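You operate a simulated robot arm through the tools that you are given. There is no shell and no other tool. Be economical: measure what you need, move in short steps, check, and stop when the job is done.

You run a simulated robot arm. Do the job below in one go: nothing can be reset, and whatever is moved stays where it is left.

## Task
Strip the wire eye and put its thimble in the worn bin.
Fine: slack off grip nuts three, two, one in turn before the thimble comes out.

Only the result counts: the job must be done as asked and must still hold three seconds after the hand-in. Knocking over, shifting, dropping, spilling or breaking anything else fails it.

## Robot
A 7-joint arm with a two-finger parallel gripper, fixed in place. Base frame: the origin is at the foot of the arm, x ahead of it, y to its left, z up; the work surface is at about z = 85. Lengths are in cm, angles in degrees, forces in N, time in s.
With the tool pointing down near the work surface it reaches from about 30 to 70 cm from the base axis. Its first joint turns from -66.0 to 66.0 degrees. Payload 1.57 kg.
The tool frame sits at the grasp point between the pads (the TCP): z along the fingers, y along the line on which they close. The tips reach 3 cm beyond it. Largest opening 11 cm; finger width 2.4, thickness 1.2; the body of the gripper, 4.8 by 11.2 cm, starts 7.8 cm behind the TCP.
Orientation is told as [roll, pitch, yaw] about the base's x, y, z axes, in that order, counted from this pose: with the fingers straight down and closing along the base's y, the tool's x points along the base's -x, its y along +y and its z along -z.

## Interface
- The arm moves only by the tool step_arm. Its argument "steps" is a list of rows, each a list of 3 entries, a list of its own where there are three numbers: the turn, a rotation vector about the tool's x, y, z in rad, then the shift along the tool's x, y, z in cm, then the gripper command, from -1 (shut) to 1 (fully open), values between in proportion. In form: [[[wx, wy, wz], [dx, dy, dz], claw], ...]. A call has 1 to 10 rows; each row is the pose to reach, as a shift and turn from the pose commanded when the call began, along the tool's axes at that moment. A row lasts 0.2 s, in which the tool goes at most 5 cm and 8.6 degrees; a call with a longer step from one row to the next is refused whole, and so is a gripper value outside its range. Where a pose cannot be reached the arm comes as near as it can. A force on the tool above 40 N (or 10 N above the force at the start of the call, whichever is more), or a blocked arm, ends the call early, and 0.2 s more pass. The fingers move at their own pace (about 10.8 cm/s each) and stop on an object; they squeeze with about 43 N. The grip force told is the motor's: it shows also when the fingers shut on nothing. Time passes only in rows, and 0.2 s behind the last, so rows that repeat a pose let the fingers close. The reply holds the time, the measured pose of the TCP, the force on the tool along the base axes, the opening and the grip force, in the units named above and with some noise, with the torque about the TCP (base axes, N m) and any sound that the robot's microphone picked up.
- Cameras (640 x 400 px; columns grow to the right, rows downward): "scene" is fixed at [14.75, -37.95, 140.98]; the picture's right is [0.91, -0.42, 0.00], its down [-0.21, -0.47, -0.86] and it looks along [0.36, 0.78, -0.51] (base axes); focal length 339 px, centre (320, 200). "wrist" rides on the gripper at [7, 1.6, -14.1] in the tool frame; the picture's right is [-0.23, 0.97, 0.00], its down [-0.86, -0.20, -0.48] and it looks along [-0.47, -0.11, 0.88] (tool axes); focal length 222 px, centre (320, 200). There is no depth. A picture from a camera that has moved, and an enlarged one, comes with that camera's place and axes in the base frame and with its lens.
- camera(camera): a new picture of that camera. It takes no simulated time.
- enlarge(camera, box): a new picture of the part [left, top, right, bottom] of that camera's present view, enlarged. It takes no simulated time.
- hand_in(): hands the job in; it is judged then, once.

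Work in short steps. Places have to be worked out from the pictures, the camera data and where the tool is seen: move nearer, look again, correct. Check each grasp and each placing, and mend what went wrong. You have 120 turns and 84 pictures in all, those below and enlarged ones among them. Open the gripper and draw the arm clear of the work before you hand the job in, unless the task says otherwise; then end with one line.

The tools are called after ">>>" as a command line: name --argument value ..., lists and objects as JSON in quotes. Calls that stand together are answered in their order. step_arm: Moves the arm, as the interface text tells. Its arguments: {"type":"object","properties":{"steps":{"type":"array","items":{"type":"array"}}},"required":["steps"]} The other tools are called the same way: camera (camera) takes a picture; enlarge (camera, box) takes an enlarged picture of a part of a camera's view; hand_in () hands the job in.

At the start:

```text
time_s: 0.0
position: [47.01, 10.68, 117.2]
ee_rot: [0.0, 0.0, 0.0]
contact_force: [-0.5, -0.4, -0.7]
moment: [0.0, -0.04, -0.01]
grip_width: 11.0
gripper_force: 0.0
```

scene: 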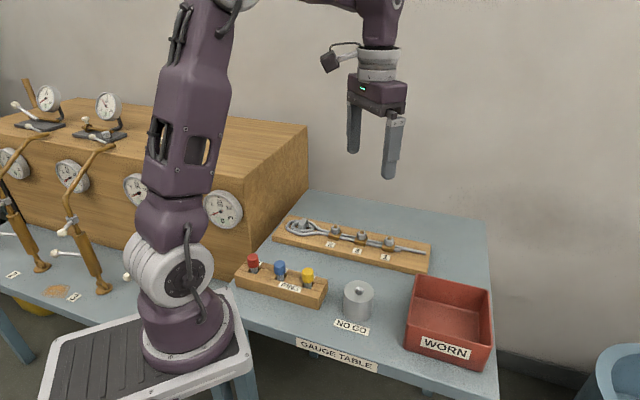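
wrist: 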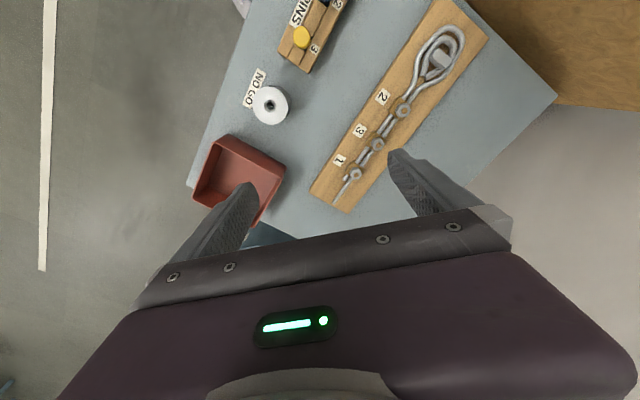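

I'll look closer at the wire eye assembly and its labels.

>>> enlarge --camera "scene" --box '[260, 200, 450, 290]'

>>> enlarge --camera "wrist" --box '[300, 0, 500, 220]'

```text
3.37 times, centred on (355, 245) of scene
camera zoom: at [14.75, -37.95, 140.98], right [0.91, -0.42, 0.0], down [-0.21, -0.47, -0.86], along [0.36, 0.78, -0.51], focal length 1142 px, centre (202, 48)
```

zoom: 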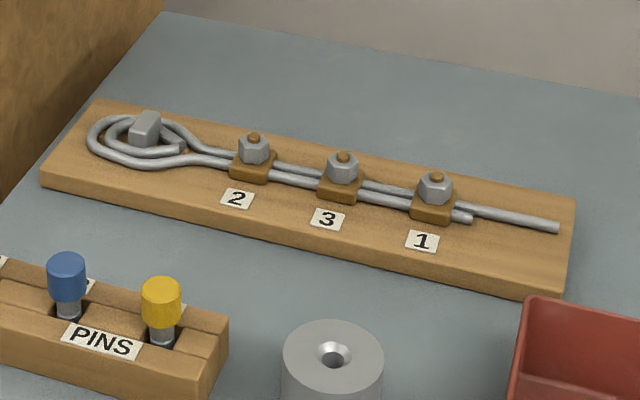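

```text
1.82 times, centred on (400, 110) of wrist
camera zoom: at [40.13, 12.32, 131.17], right [0.23, 0.97, 0.0], down [0.86, -0.2, 0.48], along [0.47, -0.11, -0.88], focal length 404 px, centre (174, 364)
```

zoom: 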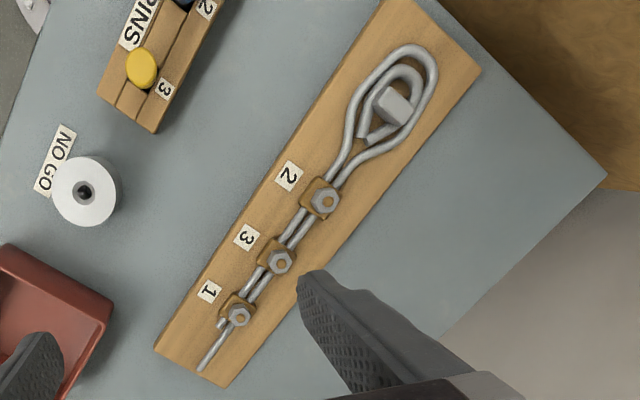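

The physical order is 2 (near the eye), 3 (middle), 1 (tail), so going by labels I'll do the middle nut first. Estimated positions: nut 3 ≈ (53.4, 20.6, 90), nut 2 ≈ (48.1, 24.8), nut 1 ≈ (58.1, 15.5). Next I move above nut 3 and look.

>>> step_arm --steps '[[[0, 0, 0], [-1.6, 2.5, 3], 1], [[0, 0, 0], [-3.2, 5, 6], 1], [[0, 0, 0], [-4.8, 7.5, 9], 1], [[0, 0, 0], [-6.4, 9.9, 12], 1], [[0, 0, 0], [-6.4, 9.9, 12], 1]]'

>>> camera --camera "wrist"

```text
time_s: 1.2
position: [53.53, 20.72, 105.22]
ee_rot: [0.0, 0.0, 0.1]
contact_force: [0.2, -0.5, -0.4]
moment: [0.0, -0.02, 0.01]
grip_width: 11.02
gripper_force: 0.1
```

```text
79 pictures are left
camera wrist: at [46.6, 22.34, 119.39], right [0.23, 0.97, 0.0], down [0.85, -0.2, 0.48], along [0.47, -0.11, -0.88], focal length 222 px, centre (320, 200)
```

wrist: 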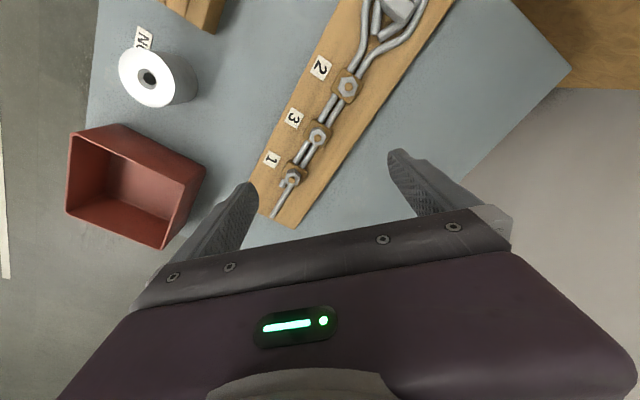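

Projection agrees within about 1 cm. I enlarge for nut geometry.

>>> enlarge --camera "wrist" --box '[250, 50, 400, 220]'

>>> enlarge --camera "scene" --box '[320, 215, 410, 270]'

```text
2.35 times, centred on (325, 135) of wrist
camera zoom: at [46.6, 22.34, 119.39], right [0.23, 0.97, 0.0], down [0.85, -0.2, 0.48], along [0.47, -0.11, -0.88], focal length 523 px, centre (308, 353)
```

zoom: 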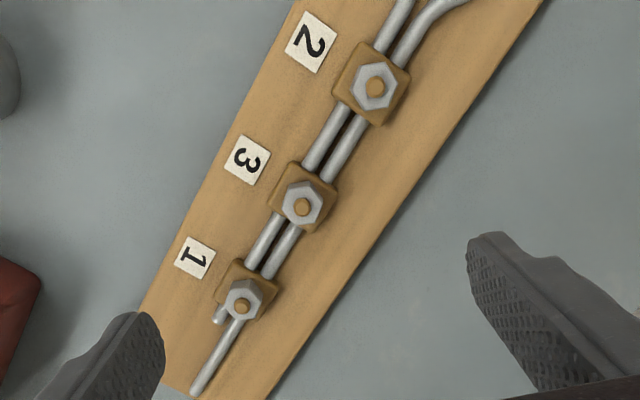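

```text
7.11 times, centred on (365, 242) of scene
camera zoom: at [14.75, -37.95, 140.98], right [0.91, -0.42, 0.0], down [-0.21, -0.47, -0.86], along [0.36, 0.78, -0.51], focal length 2410 px, centre (0, -102)
```

zoom: 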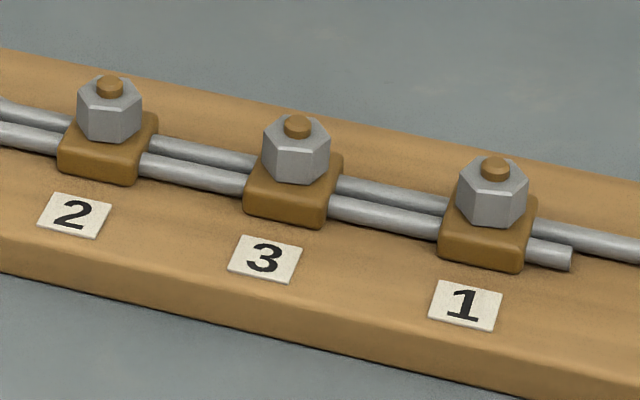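

>>> enlarge --camera "wrist" --box '[300, 115, 340, 150]'

>>> enlarge --camera "wrist" --box '[325, 65, 365, 105]'

>>> enlarge --camera "wrist" --box '[275, 155, 315, 195]'

```text
11.43 times, centred on (320, 132) of wrist
camera zoom: at [46.6, 22.34, 119.39], right [0.23, 0.97, 0.0], down [0.85, -0.2, 0.48], along [0.47, -0.11, -0.88], focal length 2538 px, centre (320, 971)
```

zoom: 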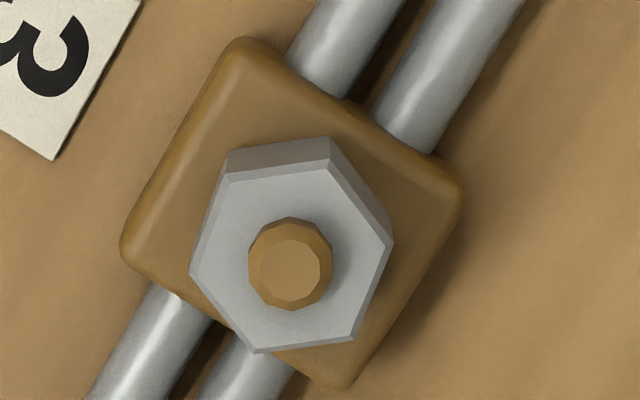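

```text
10.00 times, centred on (345, 85) of wrist
camera zoom: at [46.6, 22.34, 119.39], right [0.23, 0.97, 0.0], down [0.85, -0.2, 0.48], along [0.47, -0.11, -0.88], focal length 2221 px, centre (70, 1350)
```

zoom: 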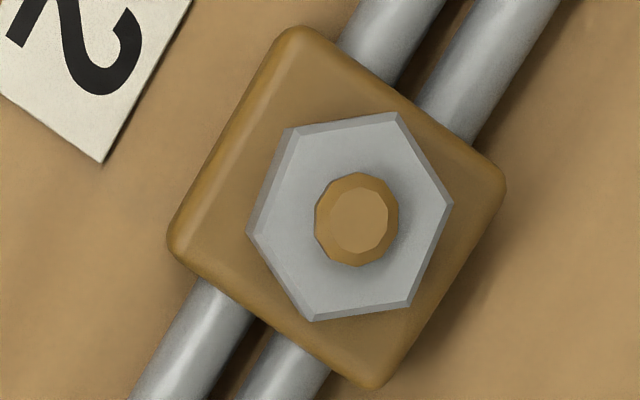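

```text
10.00 times, centred on (295, 175) of wrist
camera zoom: at [46.6, 22.34, 119.39], right [0.23, 0.97, 0.0], down [0.85, -0.2, 0.48], along [0.47, -0.11, -0.88], focal length 2221 px, centre (570, 450)
```

zoom: 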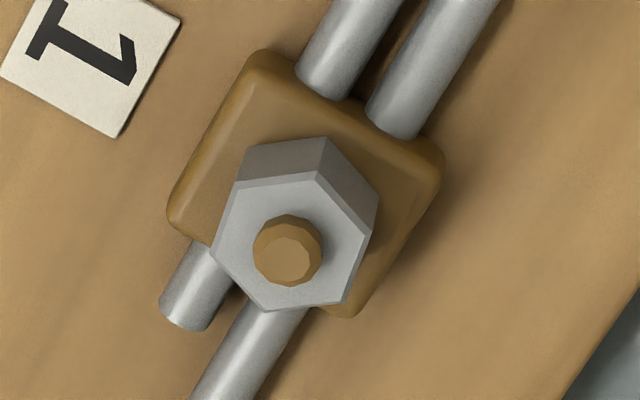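

Nut 3: stud top z≈90.6, nut top ≈90.1, bottom ≈88.7, across flats ≈2.1 cm, centre ≈(53.2, 20.5). Flat normals are at ≈55° on all three nuts, so I yaw about −35° (closing across the rope), partly close, come lower and re-look.

>>> step_arm --steps '[[[0, 0, 0.12], [0.05, -0.04, 1.2], 0.3], [[0, 0, 0.24], [0.1, -0.08, 2.4], 0], [[0, 0, 0.36], [0.15, -0.12, 3.6], -0.1], [[0, 0, 0.48], [0.2, -0.16, 5], -0.1], [[0, 0, 0.607], [0.25, -0.2, 7], -0.1], [[0, 0, 0.607], [0.25, -0.2, 7], -0.1]]'

>>> camera --camera "wrist"

>>> enlarge --camera "scene" --box '[310, 180, 430, 270]'

```text
time_s: 2.6
position: [53.07, 20.31, 98.06]
ee_rot: [0.0, 0.1, -34.7]
contact_force: [-0.8, 0.1, -0.6]
moment: [-0.01, 0.02, -0.02]
grip_width: 4.94
gripper_force: 0.0
```

```text
73 pictures are left
camera wrist: at [48.46, 25.6, 112.25], right [0.74, 0.67, 0.0], down [0.59, -0.65, 0.48], along [0.32, -0.36, -0.88], focal length 222 px, centre (320, 200)
```

wrist: 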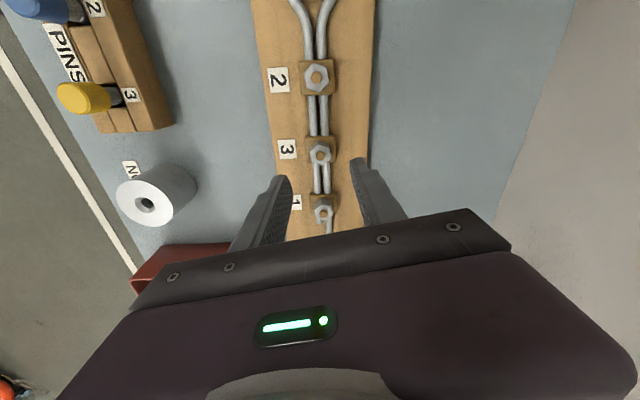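

```text
4.44 times, centred on (370, 225) of scene
camera zoom: at [14.75, -37.95, 140.98], right [0.91, -0.42, 0.0], down [-0.21, -0.47, -0.86], along [0.36, 0.78, -0.51], focal length 1506 px, centre (98, 89)
```

zoom: 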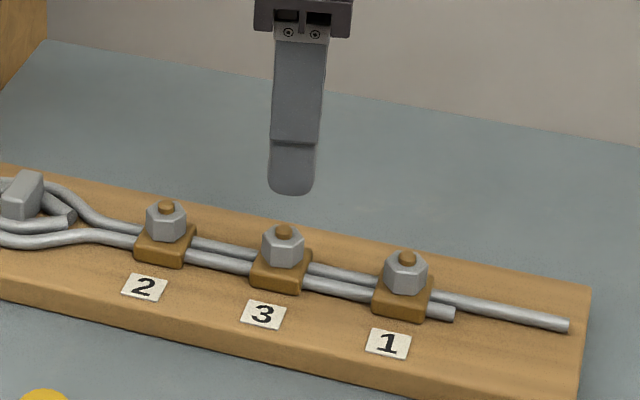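

>>> enlarge --camera "wrist" --box '[260, 130, 380, 205]'

```text
5.33 times, centred on (320, 168) of wrist
camera zoom: at [48.46, 25.6, 112.25], right [0.74, 0.67, 0.0], down [0.59, -0.65, 0.48], along [0.32, -0.36, -0.88], focal length 1185 px, centre (320, 373)
```

zoom: 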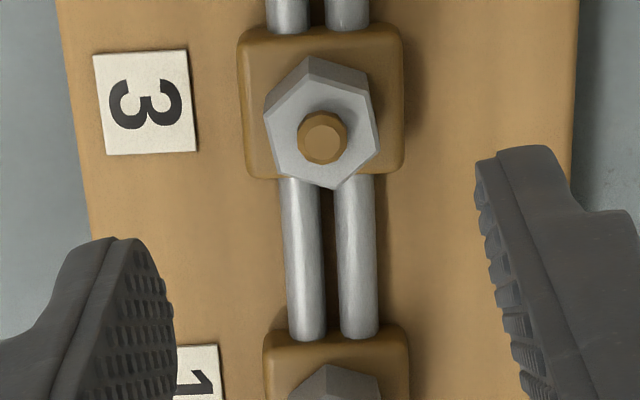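

Nut 3 is centred between the fingers with flats aligned to the pads. I descend so the tips are at z≈88.9 (just over the saddle) and close.

>>> step_arm --steps '[[[0, 0, 0], [0, 0, 2.5], -0.1], [[0, 0, 0], [0, 0, 5], -0.1], [[0, 0, 0], [0, 0, 6.15], -0.1], [[0, 0, 0], [0, 0, 6.15], -0.3], [[0, 0, 0], [0, 0, 6.15], -0.6], [[0, 0, 0], [0, 0, 6.15], -1], [[0, 0, 0], [0, 0, 6.15], -1]]'

>>> enlarge --camera "scene" --box '[310, 180, 430, 270]'

```text
time_s: 4.2
position: [53.16, 20.42, 91.83]
ee_rot: [0.0, 0.0, -34.7]
contact_force: [5.8, 6.7, -5.3]
moment: [-0.04, -0.32, -0.04]
grip_width: 2.35
gripper_force: 35.7
```

```text
4.44 times, centred on (370, 225) of scene
camera zoom: at [14.77, -37.93, 140.98], right [0.91, -0.42, 0.0], down [-0.21, -0.47, -0.86], along [0.36, 0.78, -0.51], focal length 1506 px, centre (98, 89)
```

zoom: 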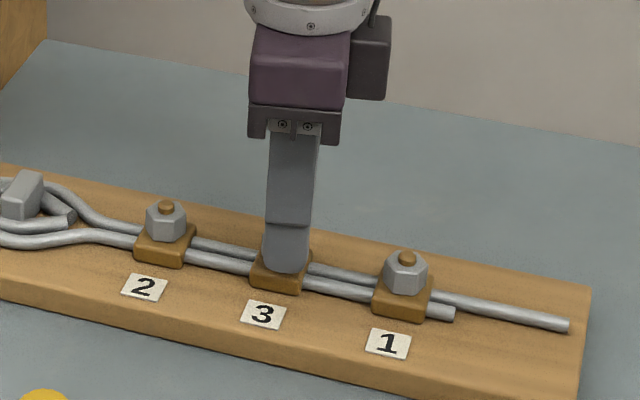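

The nut is gripped (2.35 cm). I turn it counter-clockwise (seen from above), listening and watching torque.

>>> step_arm --steps '[[[0, 0, -0.12], [0, 0, 0], -1], [[0, 0, -0.24], [0, 0, 0], -1], [[0, 0, -0.36], [0, 0, 0], -1], [[0, 0, -0.48], [0, 0, 0], -1], [[0, 0, -0.6], [0, 0, 0], -1]]'

```text
time_s: 5.4
position: [53.23, 20.52, 91.95]
ee_rot: [0.1, -0.2, -0.3]
contact_force: [21.9, 13.8, -8.9]
moment: [0.13, -0.07, -0.05]
grip_width: 2.38
gripper_force: 36.0
```

It turned with some side load toward +x,+y, so I shift the command slightly that way and continue turning.

>>> step_arm --steps '[[[0, 0, -0.1], [-0.15, 0.1, 0], -1], [[0, 0, -0.22], [-0.2, 0.1, 0], -1], [[0, 0, -0.34], [-0.2, 0.1, 0], -1], [[0, 0, -0.46], [-0.2, 0.1, 0], -1], [[0, 0, -0.58], [-0.2, 0.1, 0], -1]]'

>>> enlarge --camera "scene" --box '[310, 180, 430, 270]'

>>> camera --camera "wrist"

```text
time_s: 6.6
position: [53.33, 20.59, 91.94]
ee_rot: [0.1, 0.1, 33.0]
contact_force: [-8.0, 11.5, 8.3]
moment: [0.45, -0.22, -0.02]
grip_width: 2.36
gripper_force: 35.5
```

```text
4.44 times, centred on (370, 225) of scene
camera zoom: at [14.71, -37.93, 140.99], right [0.91, -0.42, 0.0], down [-0.21, -0.47, -0.86], along [0.36, 0.78, -0.51], focal length 1506 px, centre (98, 89)
```

zoom: 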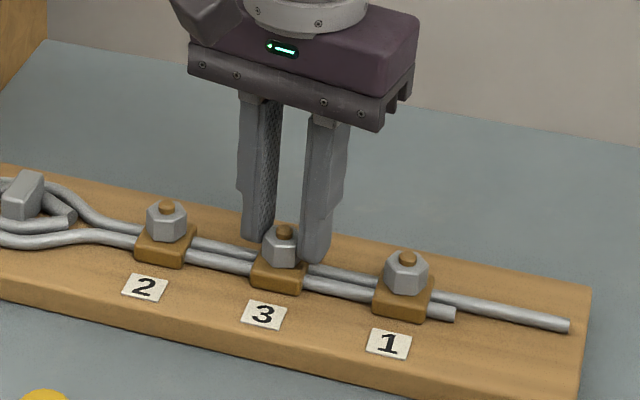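

```text
68 pictures are left
camera wrist: at [46.61, 18.16, 106.08], right [-0.34, 0.94, 0.0], down [0.83, 0.3, 0.48], along [0.45, 0.16, -0.88], focal length 222 px, centre (320, 200)
```

wrist: 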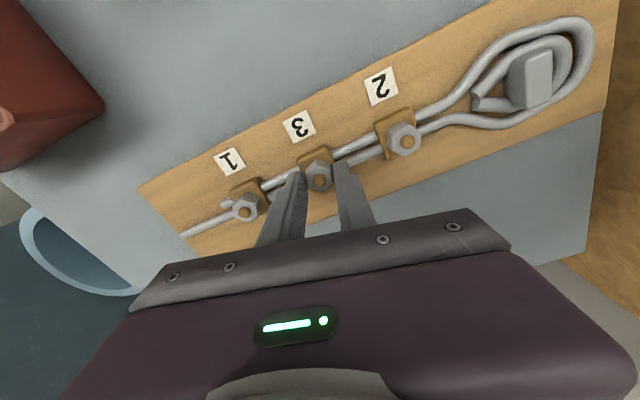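

>>> enlarge --camera "wrist" --box '[280, 130, 360, 200]'

>>> enlarge --camera "scene" --box '[350, 215, 390, 250]'

```text
5.71 times, centred on (320, 165) of wrist
camera zoom: at [46.61, 18.16, 106.08], right [-0.34, 0.94, 0.0], down [0.83, 0.3, 0.48], along [0.45, 0.16, -0.88], focal length 1269 px, centre (320, 400)
```

zoom: 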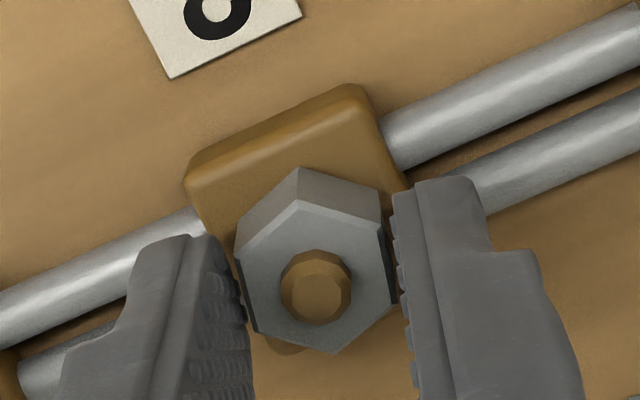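

```text
11.43 times, centred on (370, 232) of scene
camera zoom: at [14.71, -37.93, 140.99], right [0.91, -0.42, 0.0], down [-0.21, -0.47, -0.86], along [0.36, 0.78, -0.51], focal length 3874 px, centre (-251, -171)
```

zoom: 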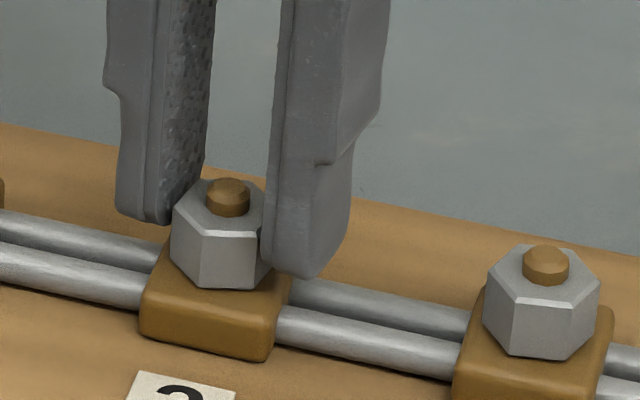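

The nut follows the fingers and stays seated flat; no click yet. I keep turning.

>>> step_arm --steps '[[[0, 0, -0.13], [0, 0, 0], -1], [[0, 0, -0.26], [0, 0, 0], -1], [[0, 0, -0.39], [0, 0, 0], -1], [[0, 0, -0.52], [0, 0, 0], -1], [[0, 0, -0.65], [0, 0, 0], -1]]'

>>> enlarge --camera "scene" --box '[340, 200, 400, 250]'

```text
time_s: 7.8
position: [53.18, 20.69, 91.96]
ee_rot: [0.2, 0.0, 70.2]
contact_force: [-22.9, 25.0, 5.5]
moment: [0.09, 0.56, -0.09]
grip_width: 2.37
gripper_force: 35.4
```

```text
8.00 times, centred on (370, 225) of scene
camera zoom: at [14.68, -37.89, 141.01], right [0.91, -0.42, 0.0], down [-0.21, -0.47, -0.86], along [0.36, 0.78, -0.51], focal length 2712 px, centre (-80, 0)
```

zoom: 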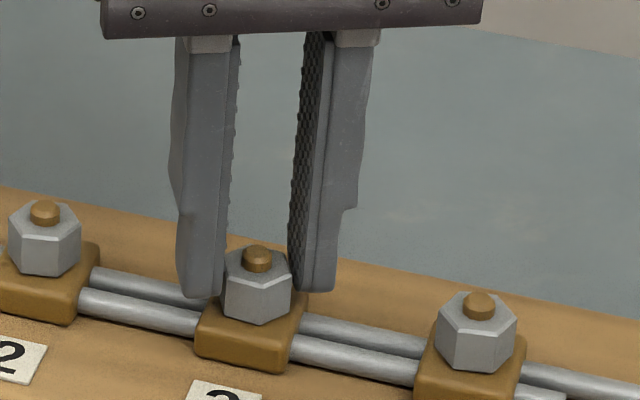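

Nut is still following after ~105°; no stop or sound so far. I relieve the side load and turn further to look for a stop or sound.

>>> step_arm --steps '[[[0, 0, -0.1], [-0.09, 0.19, 0], -1], [[0, 0, -0.22], [-0.09, 0.19, 0], -1], [[0, 0, -0.34], [-0.09, 0.19, 0], -1], [[0, 0, -0.46], [-0.09, 0.19, 0], -1], [[0, 0, -0.58], [-0.09, 0.19, 0], -1]]'

>>> enlarge --camera "scene" --box '[340, 200, 400, 250]'

```text
time_s: 9.0
position: [52.96, 20.81, 91.89]
ee_rot: [0.2, -0.1, 103.3]
contact_force: [-30.2, 15.7, 3.3]
moment: [-0.06, 0.55, -0.07]
grip_width: 2.37
gripper_force: 36.0
```

```text
8.00 times, centred on (370, 225) of scene
camera zoom: at [14.66, -37.92, 141.0], right [0.91, -0.42, 0.0], down [-0.21, -0.47, -0.86], along [0.36, 0.78, -0.51], focal length 2712 px, centre (-80, 0)
```

zoom: 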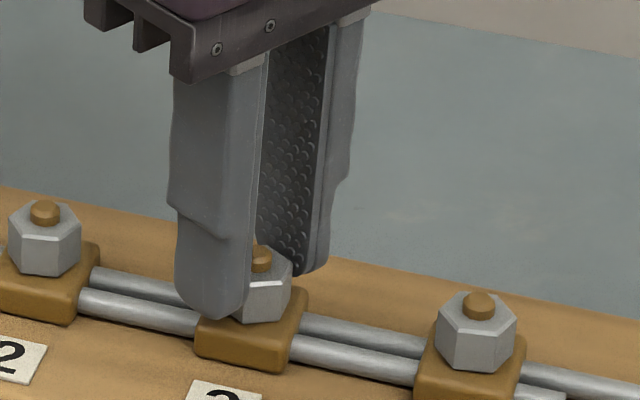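

The reported side force points the way the tool is displaced from the nut axis, so I undo the shift. Turned ~138° so far; then I open a little and rise to inspect the nut.

>>> step_arm --steps '[[[0, 0, 0], [0.3, -0.19, 0], -1], [[0, 0, 0], [0.3, -0.19, 0], -0.1], [[0, 0, 0], [0.3, -0.19, 0], -0.1], [[0, 0, 0], [0.3, -0.19, -2], -0.1], [[0, 0, 0], [0.3, -0.19, -5], -0.1]]'

>>> enlarge --camera "scene" --box '[320, 215, 410, 270]'

>>> camera --camera "wrist"

```text
time_s: 10.2
position: [53.54, 20.37, 96.9]
ee_rot: [0.0, -0.1, 103.2]
contact_force: [-0.3, -0.6, -0.1]
moment: [-0.01, -0.02, 0.01]
grip_width: 4.94
gripper_force: 0.1
```

```text
7.11 times, centred on (365, 242) of scene
camera zoom: at [14.75, -37.95, 140.98], right [0.91, -0.42, 0.0], down [-0.21, -0.47, -0.86], along [0.36, 0.78, -0.51], focal length 2410 px, centre (0, -102)
```

zoom: 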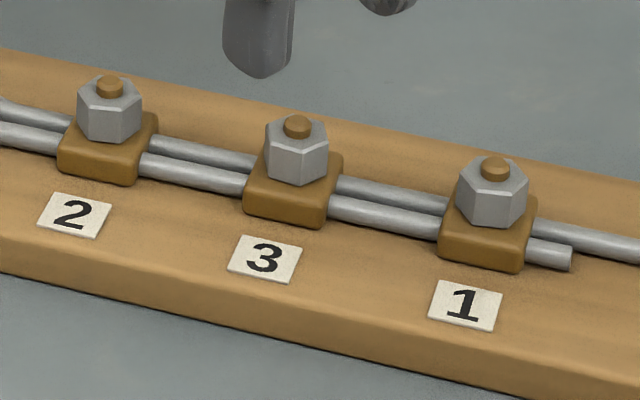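

```text
62 pictures are left
camera wrist: at [53.68, 13.23, 111.01], right [-1.0, 0.0, 0.0], down [0.0, 0.88, 0.48], along [0.0, 0.48, -0.88], focal length 222 px, centre (320, 200)
```

wrist: 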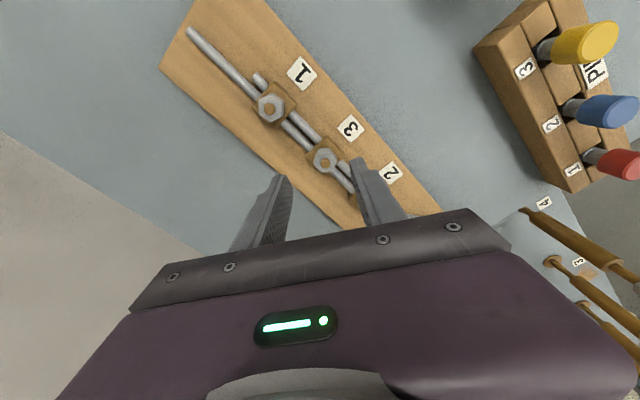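

Nut 3 visibly turned (~138°) with no rise and no stop. To be sure it is slack, I'll take another half turn: swing the open hand back 180° in the air (raised), regrip on the same flats, and turn again.

>>> step_arm --steps '[[[0, 0, 0.149], [-0.15, 0.27, 0], -0.1], [[0, 0, 0.298], [-0.15, 0.27, 0], -0.1], [[0, 0, 0.447], [-0.15, 0.27, 0], -0.1], [[0, 0, 0.596], [-0.15, 0.27, 0], -0.1], [[0, 0, 0.745], [-0.15, 0.27, 0], -0.1], [[0, 0, 0.894], [-0.15, 0.27, 0], -0.1], [[0, 0, 1.043], [-0.15, 0.27, 0], -0.1], [[0, 0, 1.192], [-0.15, 0.27, 0], -0.1], [[0, 0, 1.341], [-0.15, 0.27, 0], -0.1], [[0, 0, 1.49], [-0.15, 0.27, 0], -0.1]]'

>>> step_arm --steps '[[[0, 0, 0.149], [0, 0, 0], -0.1], [[0, 0, 0.298], [0, 0, 0], -0.1], [[0, 0, 0.447], [0, 0, 0], -0.1], [[0, 0, 0.596], [0, 0, 0], -0.1], [[0, 0, 0.745], [0, 0, 0], -0.1], [[0, 0, 0.894], [0, 0, 0], -0.1], [[0, 0, 1.043], [0, 0, 0], -0.1], [[0, 0, 1.192], [0, 0, 0], -0.1], [[0, 0, 1.341], [0, 0, 0], -0.1], [[0, 0, 1.49], [0, 0, 0], -0.1]]'

```text
time_s: 12.4
position: [53.28, 20.47, 96.96]
ee_rot: [0.0, 0.0, 17.8]
contact_force: [-0.3, 0.3, -0.2]
moment: [-0.02, 0.01, 0.0]
grip_width: 4.95
gripper_force: 0.0
```

```text
time_s: 14.6
position: [53.14, 20.48, 96.91]
ee_rot: [-0.1, 0.0, -67.6]
contact_force: [0.4, -0.2, 0.5]
moment: [-0.05, 0.02, 0.01]
grip_width: 4.94
gripper_force: 0.1
```

Now yaw −67.6°; finish to −76.8° and check alignment with the wrist view.

>>> step_arm --steps '[[[0, 0, 0.08], [0, 0, 0], -0.1], [[0, 0, 0.16], [0, 0, 0], -0.1]]'

>>> enlarge --camera "wrist" --box '[260, 130, 380, 205]'

```text
time_s: 15.2
position: [53.22, 20.51, 96.95]
ee_rot: [-0.1, 0.0, -76.7]
contact_force: [-0.7, 0.5, 0.6]
moment: [-0.01, 0.01, 0.0]
grip_width: 4.94
gripper_force: 0.1
```

```text
5.33 times, centred on (320, 168) of wrist
camera zoom: at [53.27, 27.63, 111.02], right [1.0, 0.0, 0.0], down [0.0, -0.88, 0.48], along [0.0, -0.48, -0.88], focal length 1185 px, centre (320, 373)
```

zoom: 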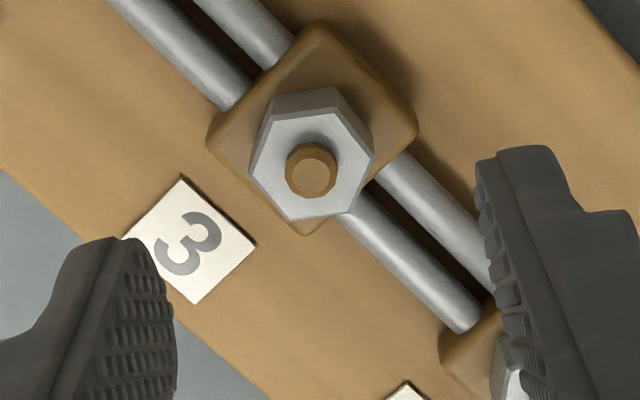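

The nut's flats now lie at ~36° (it lagged the hand somewhat: ~100° turned). I align to yaw −54°, descend and grip squarely.

>>> step_arm --steps '[[[0, 0, -0.13], [0, 0, 1], -0.1], [[0, 0, -0.26], [0, 0, 2.5], -0.1], [[0, 0, -0.396], [0, 0, 4], -0.1], [[0, 0, -0.396], [0, 0, 5.15], -0.1], [[0, 0, -0.396], [0, 0, 5.15], -0.4], [[0, 0, -0.396], [0, 0, 5.15], -0.7], [[0, 0, -0.396], [0, 0, 5.15], -1], [[0, 0, -0.396], [0, 0, 5.15], -1]]'

>>> enlarge --camera "wrist" --box '[280, 130, 360, 200]'

```text
time_s: 17.0
position: [53.19, 20.64, 91.73]
ee_rot: [-0.1, 0.0, -53.8]
contact_force: [-6.7, -4.9, -2.0]
moment: [-0.01, -0.03, -0.01]
grip_width: 2.36
gripper_force: 35.7
```

```text
5.71 times, centred on (320, 165) of wrist
camera zoom: at [50.38, 27.07, 105.87], right [0.92, 0.39, 0.0], down [0.34, -0.81, 0.48], along [0.18, -0.44, -0.88], focal length 1269 px, centre (320, 400)
```

zoom: 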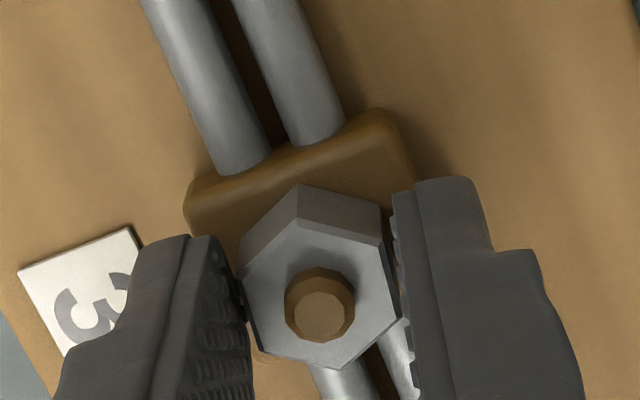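

Grip is good. I turn ~157° counter-clockwise in two calls.

>>> step_arm --steps '[[[0, 0, -0.1], [0, 0, 0], -1], [[0, 0, -0.23], [0, 0, 0], -1], [[0, 0, -0.36], [0, 0, 0], -1], [[0, 0, -0.49], [0, 0, 0], -1], [[0, 0, -0.62], [0, 0, 0], -1], [[0, 0, -0.75], [0, 0, 0], -1], [[0, 0, -0.88], [0, 0, 0], -1], [[0, 0, -1.01], [0, 0, 0], -1], [[0, 0, -1.14], [0, 0, 0], -1], [[0, 0, -1.27], [0, 0, 0], -1]]'

>>> step_arm --steps '[[[0, 0, -0.13], [0, 0, 0], -1], [[0, 0, -0.26], [0, 0, 0], -1], [[0, 0, -0.39], [0, 0, 0], -1], [[0, 0, -0.52], [0, 0, 0], -1], [[0, 0, -0.65], [0, 0, 0], -1], [[0, 0, -0.78], [0, 0, 0], -1], [[0, 0, -0.91], [0, 0, 0], -1], [[0, 0, -1.04], [0, 0, 0], -1], [[0, 0, -1.17], [0, 0, 0], -1], [[0, 0, -1.3], [0, 0, 0], -1]]'

>>> enlarge --camera "wrist" --box '[280, 130, 360, 200]'

```text
time_s: 19.2
position: [53.19, 20.68, 91.83]
ee_rot: [0.2, -0.2, 18.8]
contact_force: [0.8, -0.2, -0.2]
moment: [0.03, -0.13, -0.74]
grip_width: 2.11
gripper_force: 34.5
```

```text
time_s: 21.4
position: [52.91, 20.45, 91.67]
ee_rot: [0.1, 0.1, 93.4]
contact_force: [-21.2, 6.1, 2.2]
moment: [0.23, 0.36, -0.51]
grip_width: 2.34
gripper_force: 35.5
```

```text
5.71 times, centred on (320, 165) of wrist
camera zoom: at [51.97, 13.38, 105.85], right [-0.99, 0.17, 0.0], down [0.15, 0.87, 0.48], along [0.08, 0.47, -0.88], focal length 1269 px, centre (320, 400)
```

zoom: 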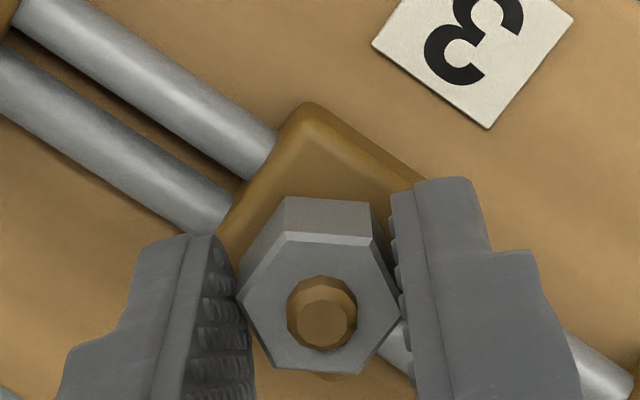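

On that pass the torque rose to −0.74 N·m and the grip slipped (2.11→2.34), which looks like the nut hitting an end stop. I release and inspect its orientation.

>>> step_arm --steps '[[[0, 0, 0], [0, 0, 0], -0.1], [[0, 0, 0], [0, 0, 0], -0.1], [[0, 0, 0], [0, 0, -2], -0.1], [[0, 0, 0], [0, 0, -5], -0.1]]'

>>> enlarge --camera "scene" --box '[320, 215, 410, 270]'

>>> enlarge --camera "wrist" --box '[280, 120, 360, 190]'

```text
time_s: 22.4
position: [53.22, 20.35, 96.86]
ee_rot: [0.0, 0.0, 93.3]
contact_force: [-0.1, 0.2, 0.1]
moment: [-0.01, 0.05, 0.01]
grip_width: 4.91
gripper_force: 0.0
```

```text
7.11 times, centred on (365, 242) of scene
camera zoom: at [14.75, -37.95, 140.98], right [0.91, -0.42, 0.0], down [-0.21, -0.47, -0.86], along [0.36, 0.78, -0.51], focal length 2410 px, centre (0, -102)
```

zoom: 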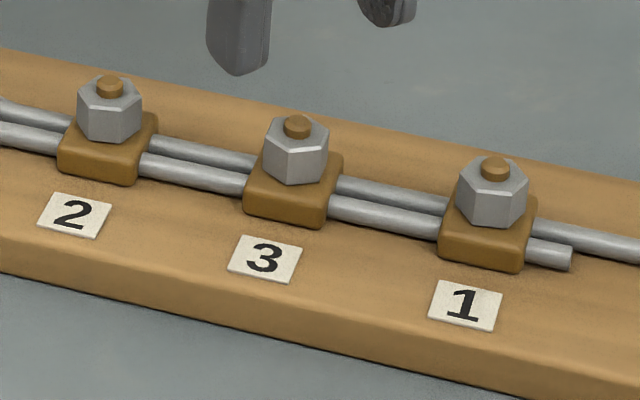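

```text
5.71 times, centred on (320, 155) of wrist
camera zoom: at [52.07, 13.31, 110.92], right [-0.99, 0.17, 0.0], down [0.15, 0.87, 0.48], along [0.08, 0.47, -0.88], focal length 1269 px, centre (320, 457)
```

zoom: 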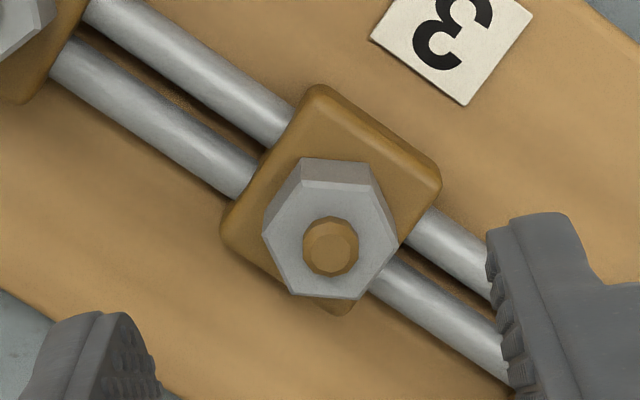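

I swing back to yaw −11.5° (aligned to current flats at ~78°) to test whether it still turns.

>>> step_arm --steps '[[[0, 0, 0.145], [0, 0, 0], -0.1], [[0, 0, 0.29], [0, 0, 0], -0.1], [[0, 0, 0.435], [0, 0, 0], -0.1], [[0, 0, 0.58], [0, 0, 0], -0.1], [[0, 0, 0.725], [0, 0, 0], -0.1], [[0, 0, 0.87], [0, 0, 0], -0.1], [[0, 0, 1.015], [0, 0, 0], -0.1], [[0, 0, 1.16], [0, 0, 0], -0.1], [[0, 0, 1.305], [0, 0, 0], -0.1], [[0, 0, 1.45], [0, 0, 0], -0.1]]'

>>> step_arm --steps '[[[0, 0, 0.14], [0, 0, 1.5], -0.1], [[0, 0, 0.28], [0, 0, 3], -0.1], [[0, 0, 0.38], [0, 0, 5.1], -0.1], [[0, 0, 0.38], [0, 0, 5.1], -0.1], [[0, 0, 0.38], [0, 0, 5.1], -0.5], [[0, 0, 0.38], [0, 0, 5.1], -1], [[0, 0, 0.38], [0, 0, 5.1], -1]]'

>>> enlarge --camera "wrist" --box '[280, 130, 360, 200]'

```text
time_s: 24.6
position: [53.23, 20.45, 96.71]
ee_rot: [0.0, 0.0, 10.0]
contact_force: [-0.5, 0.1, -0.6]
moment: [0.0, -0.04, -0.04]
grip_width: 4.97
gripper_force: 0.1
```

```text
time_s: 26.2
position: [53.23, 20.39, 91.59]
ee_rot: [0.1, 0.1, -11.4]
contact_force: [3.9, 8.7, -5.9]
moment: [-0.11, -0.34, -0.08]
grip_width: 2.36
gripper_force: 35.7
```

```text
5.71 times, centred on (320, 165) of wrist
camera zoom: at [46.78, 23.42, 105.65], right [0.42, 0.91, 0.0], down [0.8, -0.37, 0.48], along [0.44, -0.2, -0.88], focal length 1269 px, centre (320, 400)
```

zoom: 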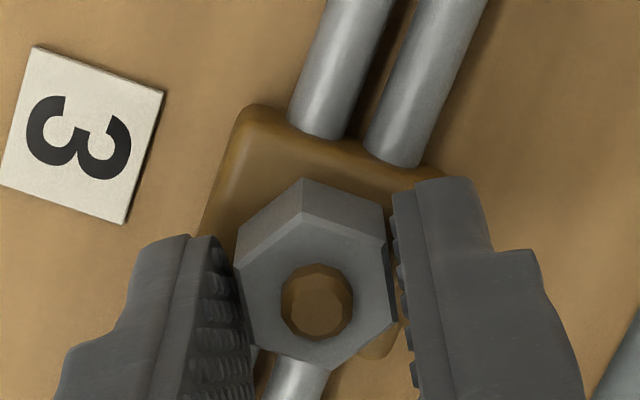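

>>> step_arm --steps '[[[0, 0, -0.1], [0, 0, 0], -1], [[0, 0, -0.22], [0, 0, 0], -1], [[0, 0, -0.34], [0, 0, 0], -1], [[0, 0, -0.46], [0, 0, 0], -1]]'

>>> enlarge --camera "wrist" --box '[280, 130, 360, 200]'

```text
time_s: 27.2
position: [53.22, 20.47, 91.7]
ee_rot: [0.1, 0.1, 15.0]
contact_force: [2.4, 12.8, -4.7]
moment: [0.37, -0.07, -0.24]
grip_width: 2.07
gripper_force: 34.2
```

```text
5.71 times, centred on (320, 165) of wrist
camera zoom: at [46.15, 20.29, 105.71], right [-0.03, 1.0, 0.0], down [0.88, 0.03, 0.48], along [0.48, 0.02, -0.88], focal length 1269 px, centre (320, 400)
```

zoom: 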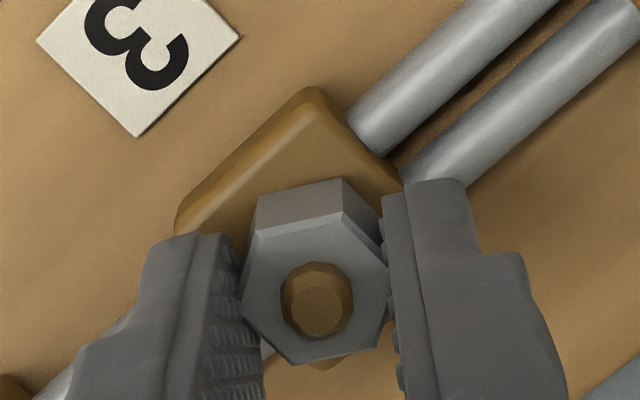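

Informative: the grip became square (2.07) when the visual corners faced the pads, so the true flats are 30° off the ones I used and I was slipping on corners. Now properly gripped, I turn on and check it follows.

>>> step_arm --steps '[[[0, 0, -0.1], [0, 0, 0], -1], [[0, 0, -0.22], [0, 0, 0], -1], [[0, 0, -0.34], [0, 0, 0], -1], [[0, 0, -0.46], [0, 0, 0], -1], [[0, 0, -0.58], [0, 0, 0], -1]]'

>>> enlarge --camera "wrist" --box '[280, 130, 360, 200]'

```text
time_s: 28.4
position: [53.09, 20.51, 91.57]
ee_rot: [0.0, 0.1, 48.1]
contact_force: [-8.2, 17.9, -1.7]
moment: [0.11, 0.16, -0.34]
grip_width: 2.36
gripper_force: 35.6
```

```text
5.71 times, centred on (320, 165) of wrist
camera zoom: at [47.38, 16.46, 105.73], right [-0.57, 0.82, 0.0], down [0.72, 0.5, 0.48], along [0.39, 0.27, -0.88], focal length 1269 px, centre (320, 400)
```

zoom: 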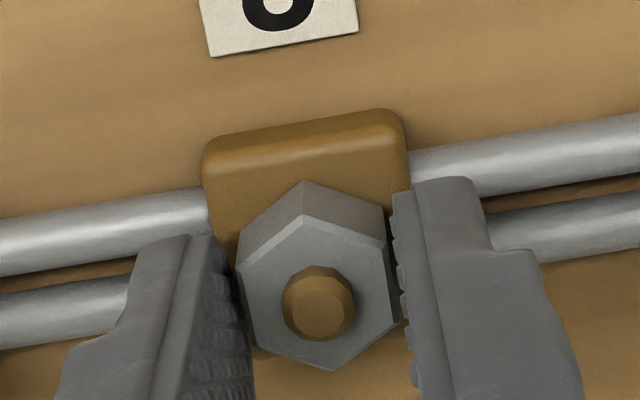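

Measurement shows the nut (flats 18° mod 60) did not move at all while the hand slipped 60° over it, whereas it moved freely before: it went ~145° and is against its end stop, i.e. fully slack. I release nut 3, lift and go over nut 2 at ≈(48.3, 25.35), swinging the hand back.

>>> step_arm --steps '[[[0, 0, 0], [0, 0, 0], -0.1], [[0, 0, 0], [0, 0, 0], -0.1], [[0, 0, 0], [0, 0, -3], -0.1], [[0, 0, 0], [0, 0, -6], -0.1], [[0, 0, 0.14], [-0.16, 3.4, -6], -0.1], [[0, 0, 0.28], [-0.32, 6.91, -6], -0.1], [[0, 0, 0.42], [-0.32, 6.91, -6], -0.1], [[0, 0, 0.56], [-0.32, 6.91, -6], -0.1], [[0, 0, 0.7], [-0.32, 6.91, -6], -0.1], [[0, 0, 0.84], [-0.32, 6.91, -6], -0.1]]'

>>> step_arm --steps '[[[0, 0, 0.145], [0, 0, 0], -0.1], [[0, 0, 0.29], [0, 0, 0], -0.1], [[0, 0, 0.435], [0, 0, 0], -0.1], [[0, 0, 0.58], [0, 0, 0], -0.1], [[0, 0, 0.725], [0, 0, 0], -0.1], [[0, 0, 0.87], [0, 0, 0], -0.1], [[0, 0, 1.015], [0, 0, 0], -0.1], [[0, 0, 1.16], [0, 0, 0], -0.1], [[0, 0, 1.305], [0, 0, 0], -0.1], [[0, 0, 1.45], [0, 0, 0], -0.1]]'

>>> camera --camera "wrist"

```text
time_s: 30.6
position: [48.29, 25.33, 97.72]
ee_rot: [0.0, 0.0, -0.2]
contact_force: [-0.4, -0.5, -0.9]
moment: [-0.01, -0.01, 0.0]
grip_width: 4.94
gripper_force: 0.0
```

```text
time_s: 32.8
position: [48.22, 25.33, 97.73]
ee_rot: [0.0, 0.0, -83.2]
contact_force: [0.2, -0.6, 0.3]
moment: [0.01, 0.02, 0.0]
grip_width: 4.92
gripper_force: 0.1
```

```text
53 pictures are left
camera wrist: at [49.16, 32.48, 111.78], right [0.99, -0.11, 0.0], down [-0.1, -0.87, 0.48], along [-0.05, -0.48, -0.88], focal length 222 px, centre (320, 200)
```

wrist: 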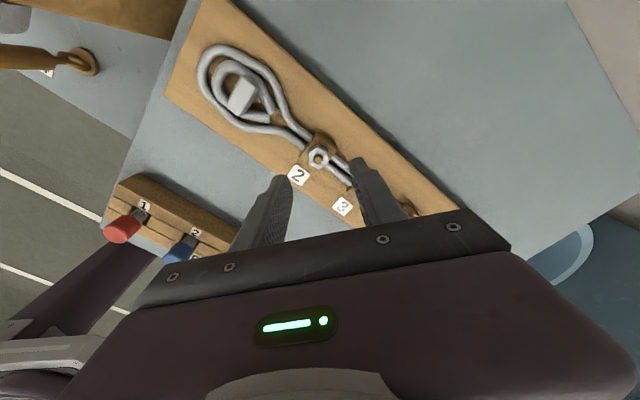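

Over nut 2. True gripping flats are at closing 25°, i.e. yaw −65°; I rotate there and check centring.

>>> step_arm --steps '[[[0, 0, -0.11], [0, 0, 0], -0.1], [[0, 0, -0.22], [0, 0, 0], -0.1], [[0, 0, -0.318], [0, 0, 0], -0.1]]'

>>> enlarge --camera "wrist" --box '[260, 130, 380, 205]'

```text
time_s: 33.6
position: [48.28, 25.44, 97.71]
ee_rot: [0.0, -0.1, -64.9]
contact_force: [-1.3, 0.5, 0.0]
moment: [0.01, 0.0, 0.0]
grip_width: 4.97
gripper_force: 0.0
```

```text
5.33 times, centred on (320, 168) of wrist
camera zoom: at [46.85, 32.39, 111.82], right [0.98, 0.21, 0.0], down [0.18, -0.86, 0.48], along [0.1, -0.47, -0.88], focal length 1185 px, centre (320, 373)
```

zoom: 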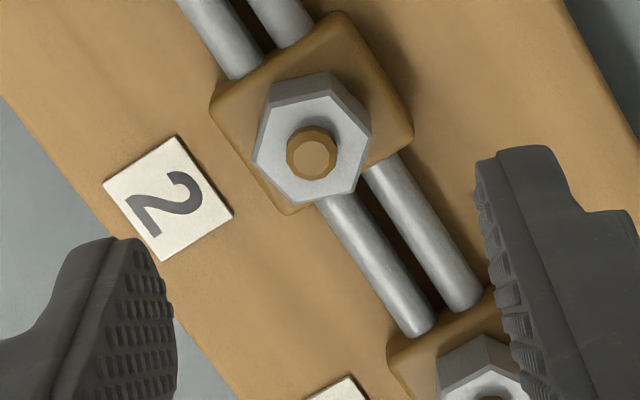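

Centred within 0.1 cm. Descend and grip nut 2.

>>> step_arm --steps '[[[0, 0, 0], [0, 0, 2], -0.1], [[0, 0, 0], [0, 0, 4], -0.1], [[0, 0, 0], [0, 0, 5.95], -0.1], [[0, 0, 0], [0, 0, 5.95], -0.1], [[0, 0, 0], [0, 0, 5.95], -0.5], [[0, 0, 0], [0, 0, 5.95], -1], [[0, 0, 0], [0, 0, 5.95], -1]]'

>>> enlarge --camera "wrist" --box '[280, 130, 360, 200]'

```text
time_s: 35.2
position: [48.22, 25.26, 91.65]
ee_rot: [-0.1, 0.0, -64.9]
contact_force: [-6.3, -3.7, -0.5]
moment: [0.06, 0.22, -0.02]
grip_width: 2.07
gripper_force: 34.0
```

```text
5.71 times, centred on (320, 165) of wrist
camera zoom: at [46.81, 32.27, 105.79], right [0.98, 0.21, 0.0], down [0.18, -0.86, 0.48], along [0.1, -0.47, -0.88], focal length 1269 px, centre (320, 400)
```

zoom: 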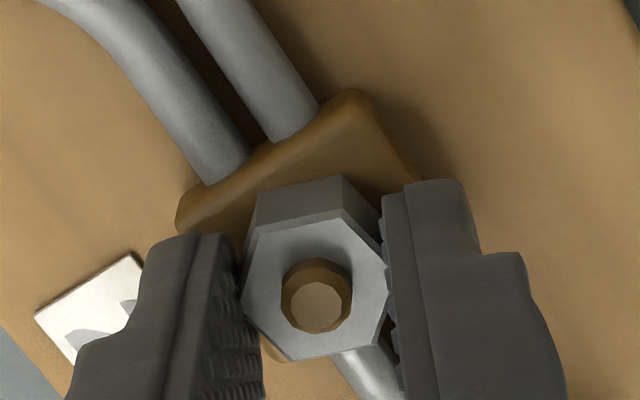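

Width 2.07: firm flats grip. Turn 75° CCW first.

>>> step_arm --steps '[[[0, 0, -0.1], [0, 0, 0], -1], [[0, 0, -0.23], [0, 0, 0], -1], [[0, 0, -0.36], [0, 0, 0], -1], [[0, 0, -0.49], [0, 0, 0], -1], [[0, 0, -0.62], [0, 0, 0], -1], [[0, 0, -0.75], [0, 0, 0], -1], [[0, 0, -0.88], [0, 0, 0], -1], [[0, 0, -1.01], [0, 0, 0], -1], [[0, 0, -1.14], [0, 0, 0], -1], [[0, 0, -1.27], [0, 0, 0], -1]]'

>>> enlarge --camera "wrist" --box '[280, 130, 360, 200]'

```text
time_s: 37.4
position: [48.32, 25.43, 91.75]
ee_rot: [0.1, 0.0, 7.9]
contact_force: [2.1, 13.6, -26.1]
moment: [0.17, -0.17, -0.06]
grip_width: 2.05
gripper_force: 34.0
```

```text
5.71 times, centred on (320, 165) of wrist
camera zoom: at [41.25, 26.06, 105.81], right [0.09, 1.0, 0.0], down [0.87, -0.08, 0.48], along [0.48, -0.04, -0.88], focal length 1269 px, centre (320, 400)
```

zoom: 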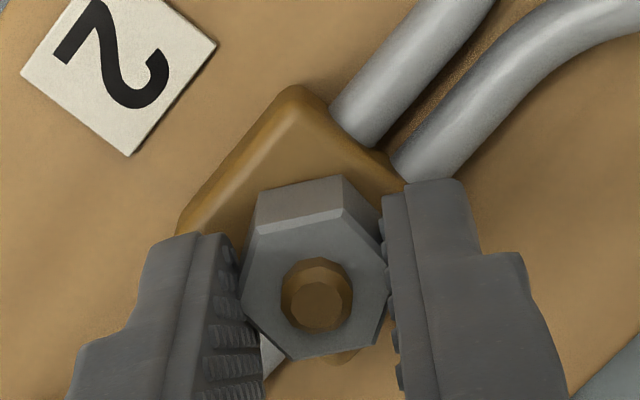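

Nut 2 follows the hand (73°), and it pushes the tool up slightly (rising thread). I continue, with a slight lift to follow.

>>> step_arm --steps '[[[0, 0, -0.1], [0, 0, -0.1], -1], [[0, 0, -0.23], [0, 0, -0.12], -1], [[0, 0, -0.36], [0, 0, -0.14], -1], [[0, 0, -0.49], [0, 0, -0.16], -1], [[0, 0, -0.62], [0, 0, -0.18], -1]]'

>>> step_arm --steps '[[[0, 0, -0.13], [0, 0, -0.02], -1], [[0, 0, -0.26], [0, 0, -0.04], -1], [[0, 0, -0.39], [0, 0, -0.06], -1], [[0, 0, -0.52], [0, 0, -0.08], -1]]'

>>> enlarge --camera "wrist" --box '[280, 130, 360, 200]'

```text
time_s: 38.6
position: [48.22, 25.52, 91.95]
ee_rot: [0.1, -0.1, 43.6]
contact_force: [-5.7, 32.0, -22.6]
moment: [0.67, -0.01, -0.02]
grip_width: 2.1
gripper_force: 33.9
```

```text
time_s: 39.6
position: [48.05, 25.52, 91.97]
ee_rot: [0.1, -0.1, 73.4]
contact_force: [-14.8, 29.9, -12.4]
moment: [0.93, 0.13, -0.06]
grip_width: 2.08
gripper_force: 34.1
```

```text
5.71 times, centred on (320, 165) of wrist
camera zoom: at [44.66, 19.24, 106.05], right [-0.87, 0.5, 0.0], down [0.44, 0.76, 0.48], along [0.24, 0.42, -0.88], focal length 1269 px, centre (320, 400)
```

zoom: 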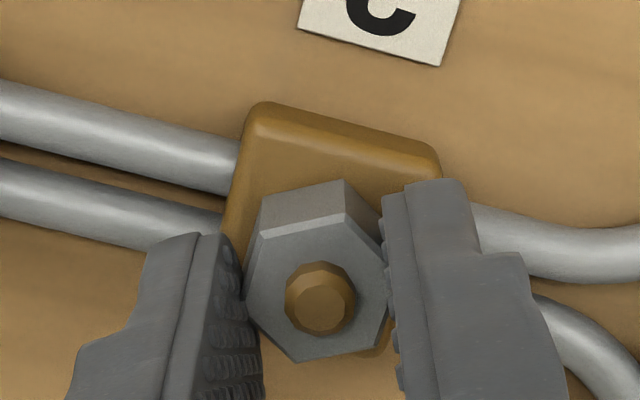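

Still following (138°). I relieve side load and turn on until the stop shows as torque.

>>> step_arm --steps '[[[0, 0, -0.08], [0.16, -0.15, 0], -1], [[0, 0, -0.2], [0.16, -0.15, 0], -1], [[0, 0, -0.32], [0.16, -0.15, 0], -1], [[0, 0, -0.44], [0.16, -0.15, 0], -1]]'

>>> enlarge --camera "wrist" --box '[280, 130, 360, 200]'

```text
time_s: 40.6
position: [48.1, 25.34, 91.91]
ee_rot: [0.2, -0.1, 98.5]
contact_force: [-26.7, 25.9, 0.8]
moment: [0.47, 0.57, -0.02]
grip_width: 2.05
gripper_force: 34.1
```

```text
5.71 times, centred on (320, 165) of wrist
camera zoom: at [47.68, 18.16, 106.08], right [-1.0, 0.08, 0.0], down [0.07, 0.87, 0.48], along [0.04, 0.48, -0.88], focal length 1269 px, centre (320, 400)
```

zoom: 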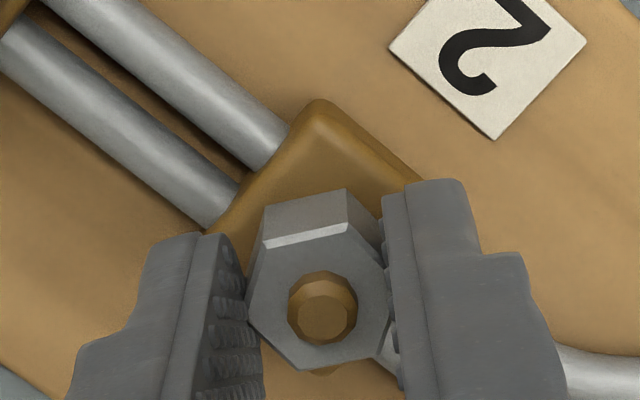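

163° with no stop yet on nut 2. I release, swing back 120° and regrip the flats for another turn until the stop.

>>> step_arm --steps '[[[0, 0, 0], [0, 0, 0], -0.1], [[0, 0, 0], [0, 0, 0], -0.1], [[0, 0, 0], [0, 0, -2.5], -0.1], [[0, 0, 0], [0, 0, -5], -0.1], [[0, 0, 0.14], [0, 0, -5], -0.1], [[0, 0, 0.28], [0, 0, -5], -0.1], [[0, 0, 0.42], [0, 0, -5], -0.1], [[0, 0, 0.56], [0, 0, -5], -0.1], [[0, 0, 0.7], [0, 0, -5], -0.1], [[0, 0, 0.84], [0, 0, -5], -0.1]]'

>>> step_arm --steps '[[[0, 0, 0.14], [0, 0, 0], -0.1], [[0, 0, 0.28], [0, 0, 0], -0.1], [[0, 0, 0.42], [0, 0, 0], -0.1], [[0, 0, 0.56], [0, 0, 0], -0.1], [[0, 0, 0.7], [0, 0, 0], -0.1], [[0, 0, 0.84], [0, 0, 0], -0.1], [[0, 0, 0.98], [0, 0, 0], -0.1], [[0, 0, 1.12], [0, 0, 0], -0.1], [[0, 0, 1.254], [0, 0, 0], -0.1]]'

>>> enlarge --camera "wrist" --box '[260, 130, 380, 205]'

>>> enlarge --camera "scene" --box '[310, 205, 410, 270]'

```text
time_s: 42.8
position: [48.3, 25.14, 96.98]
ee_rot: [0.0, 0.0, 50.1]
contact_force: [0.3, -0.5, 0.4]
moment: [0.01, 0.02, 0.01]
grip_width: 4.94
gripper_force: 0.1
```

```text
time_s: 44.8
position: [48.28, 25.15, 97.15]
ee_rot: [-0.1, 0.0, -21.7]
contact_force: [0.8, 0.3, 0.4]
moment: [-0.02, 0.01, 0.06]
grip_width: 4.93
gripper_force: 0.0
```

```text
5.33 times, centred on (320, 168) of wrist
camera zoom: at [42.46, 29.2, 111.1], right [0.57, 0.82, 0.0], down [0.72, -0.5, 0.48], along [0.39, -0.27, -0.88], focal length 1185 px, centre (320, 373)
```

zoom: 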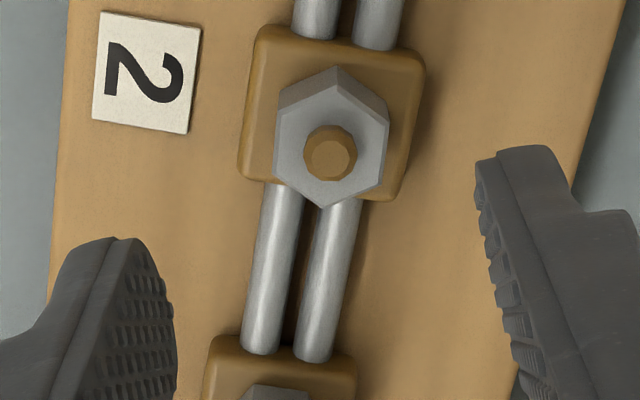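

```text
6.15 times, centred on (360, 238) of scene
camera zoom: at [14.75, -37.95, 140.98], right [0.91, -0.42, 0.0], down [-0.21, -0.47, -0.86], along [0.36, 0.78, -0.51], focal length 2086 px, centre (74, -31)
```

zoom: 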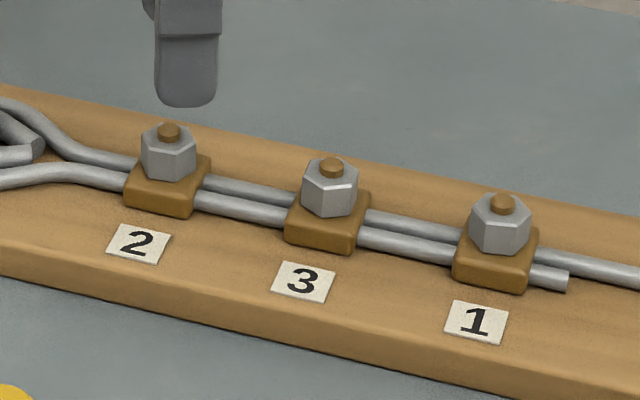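

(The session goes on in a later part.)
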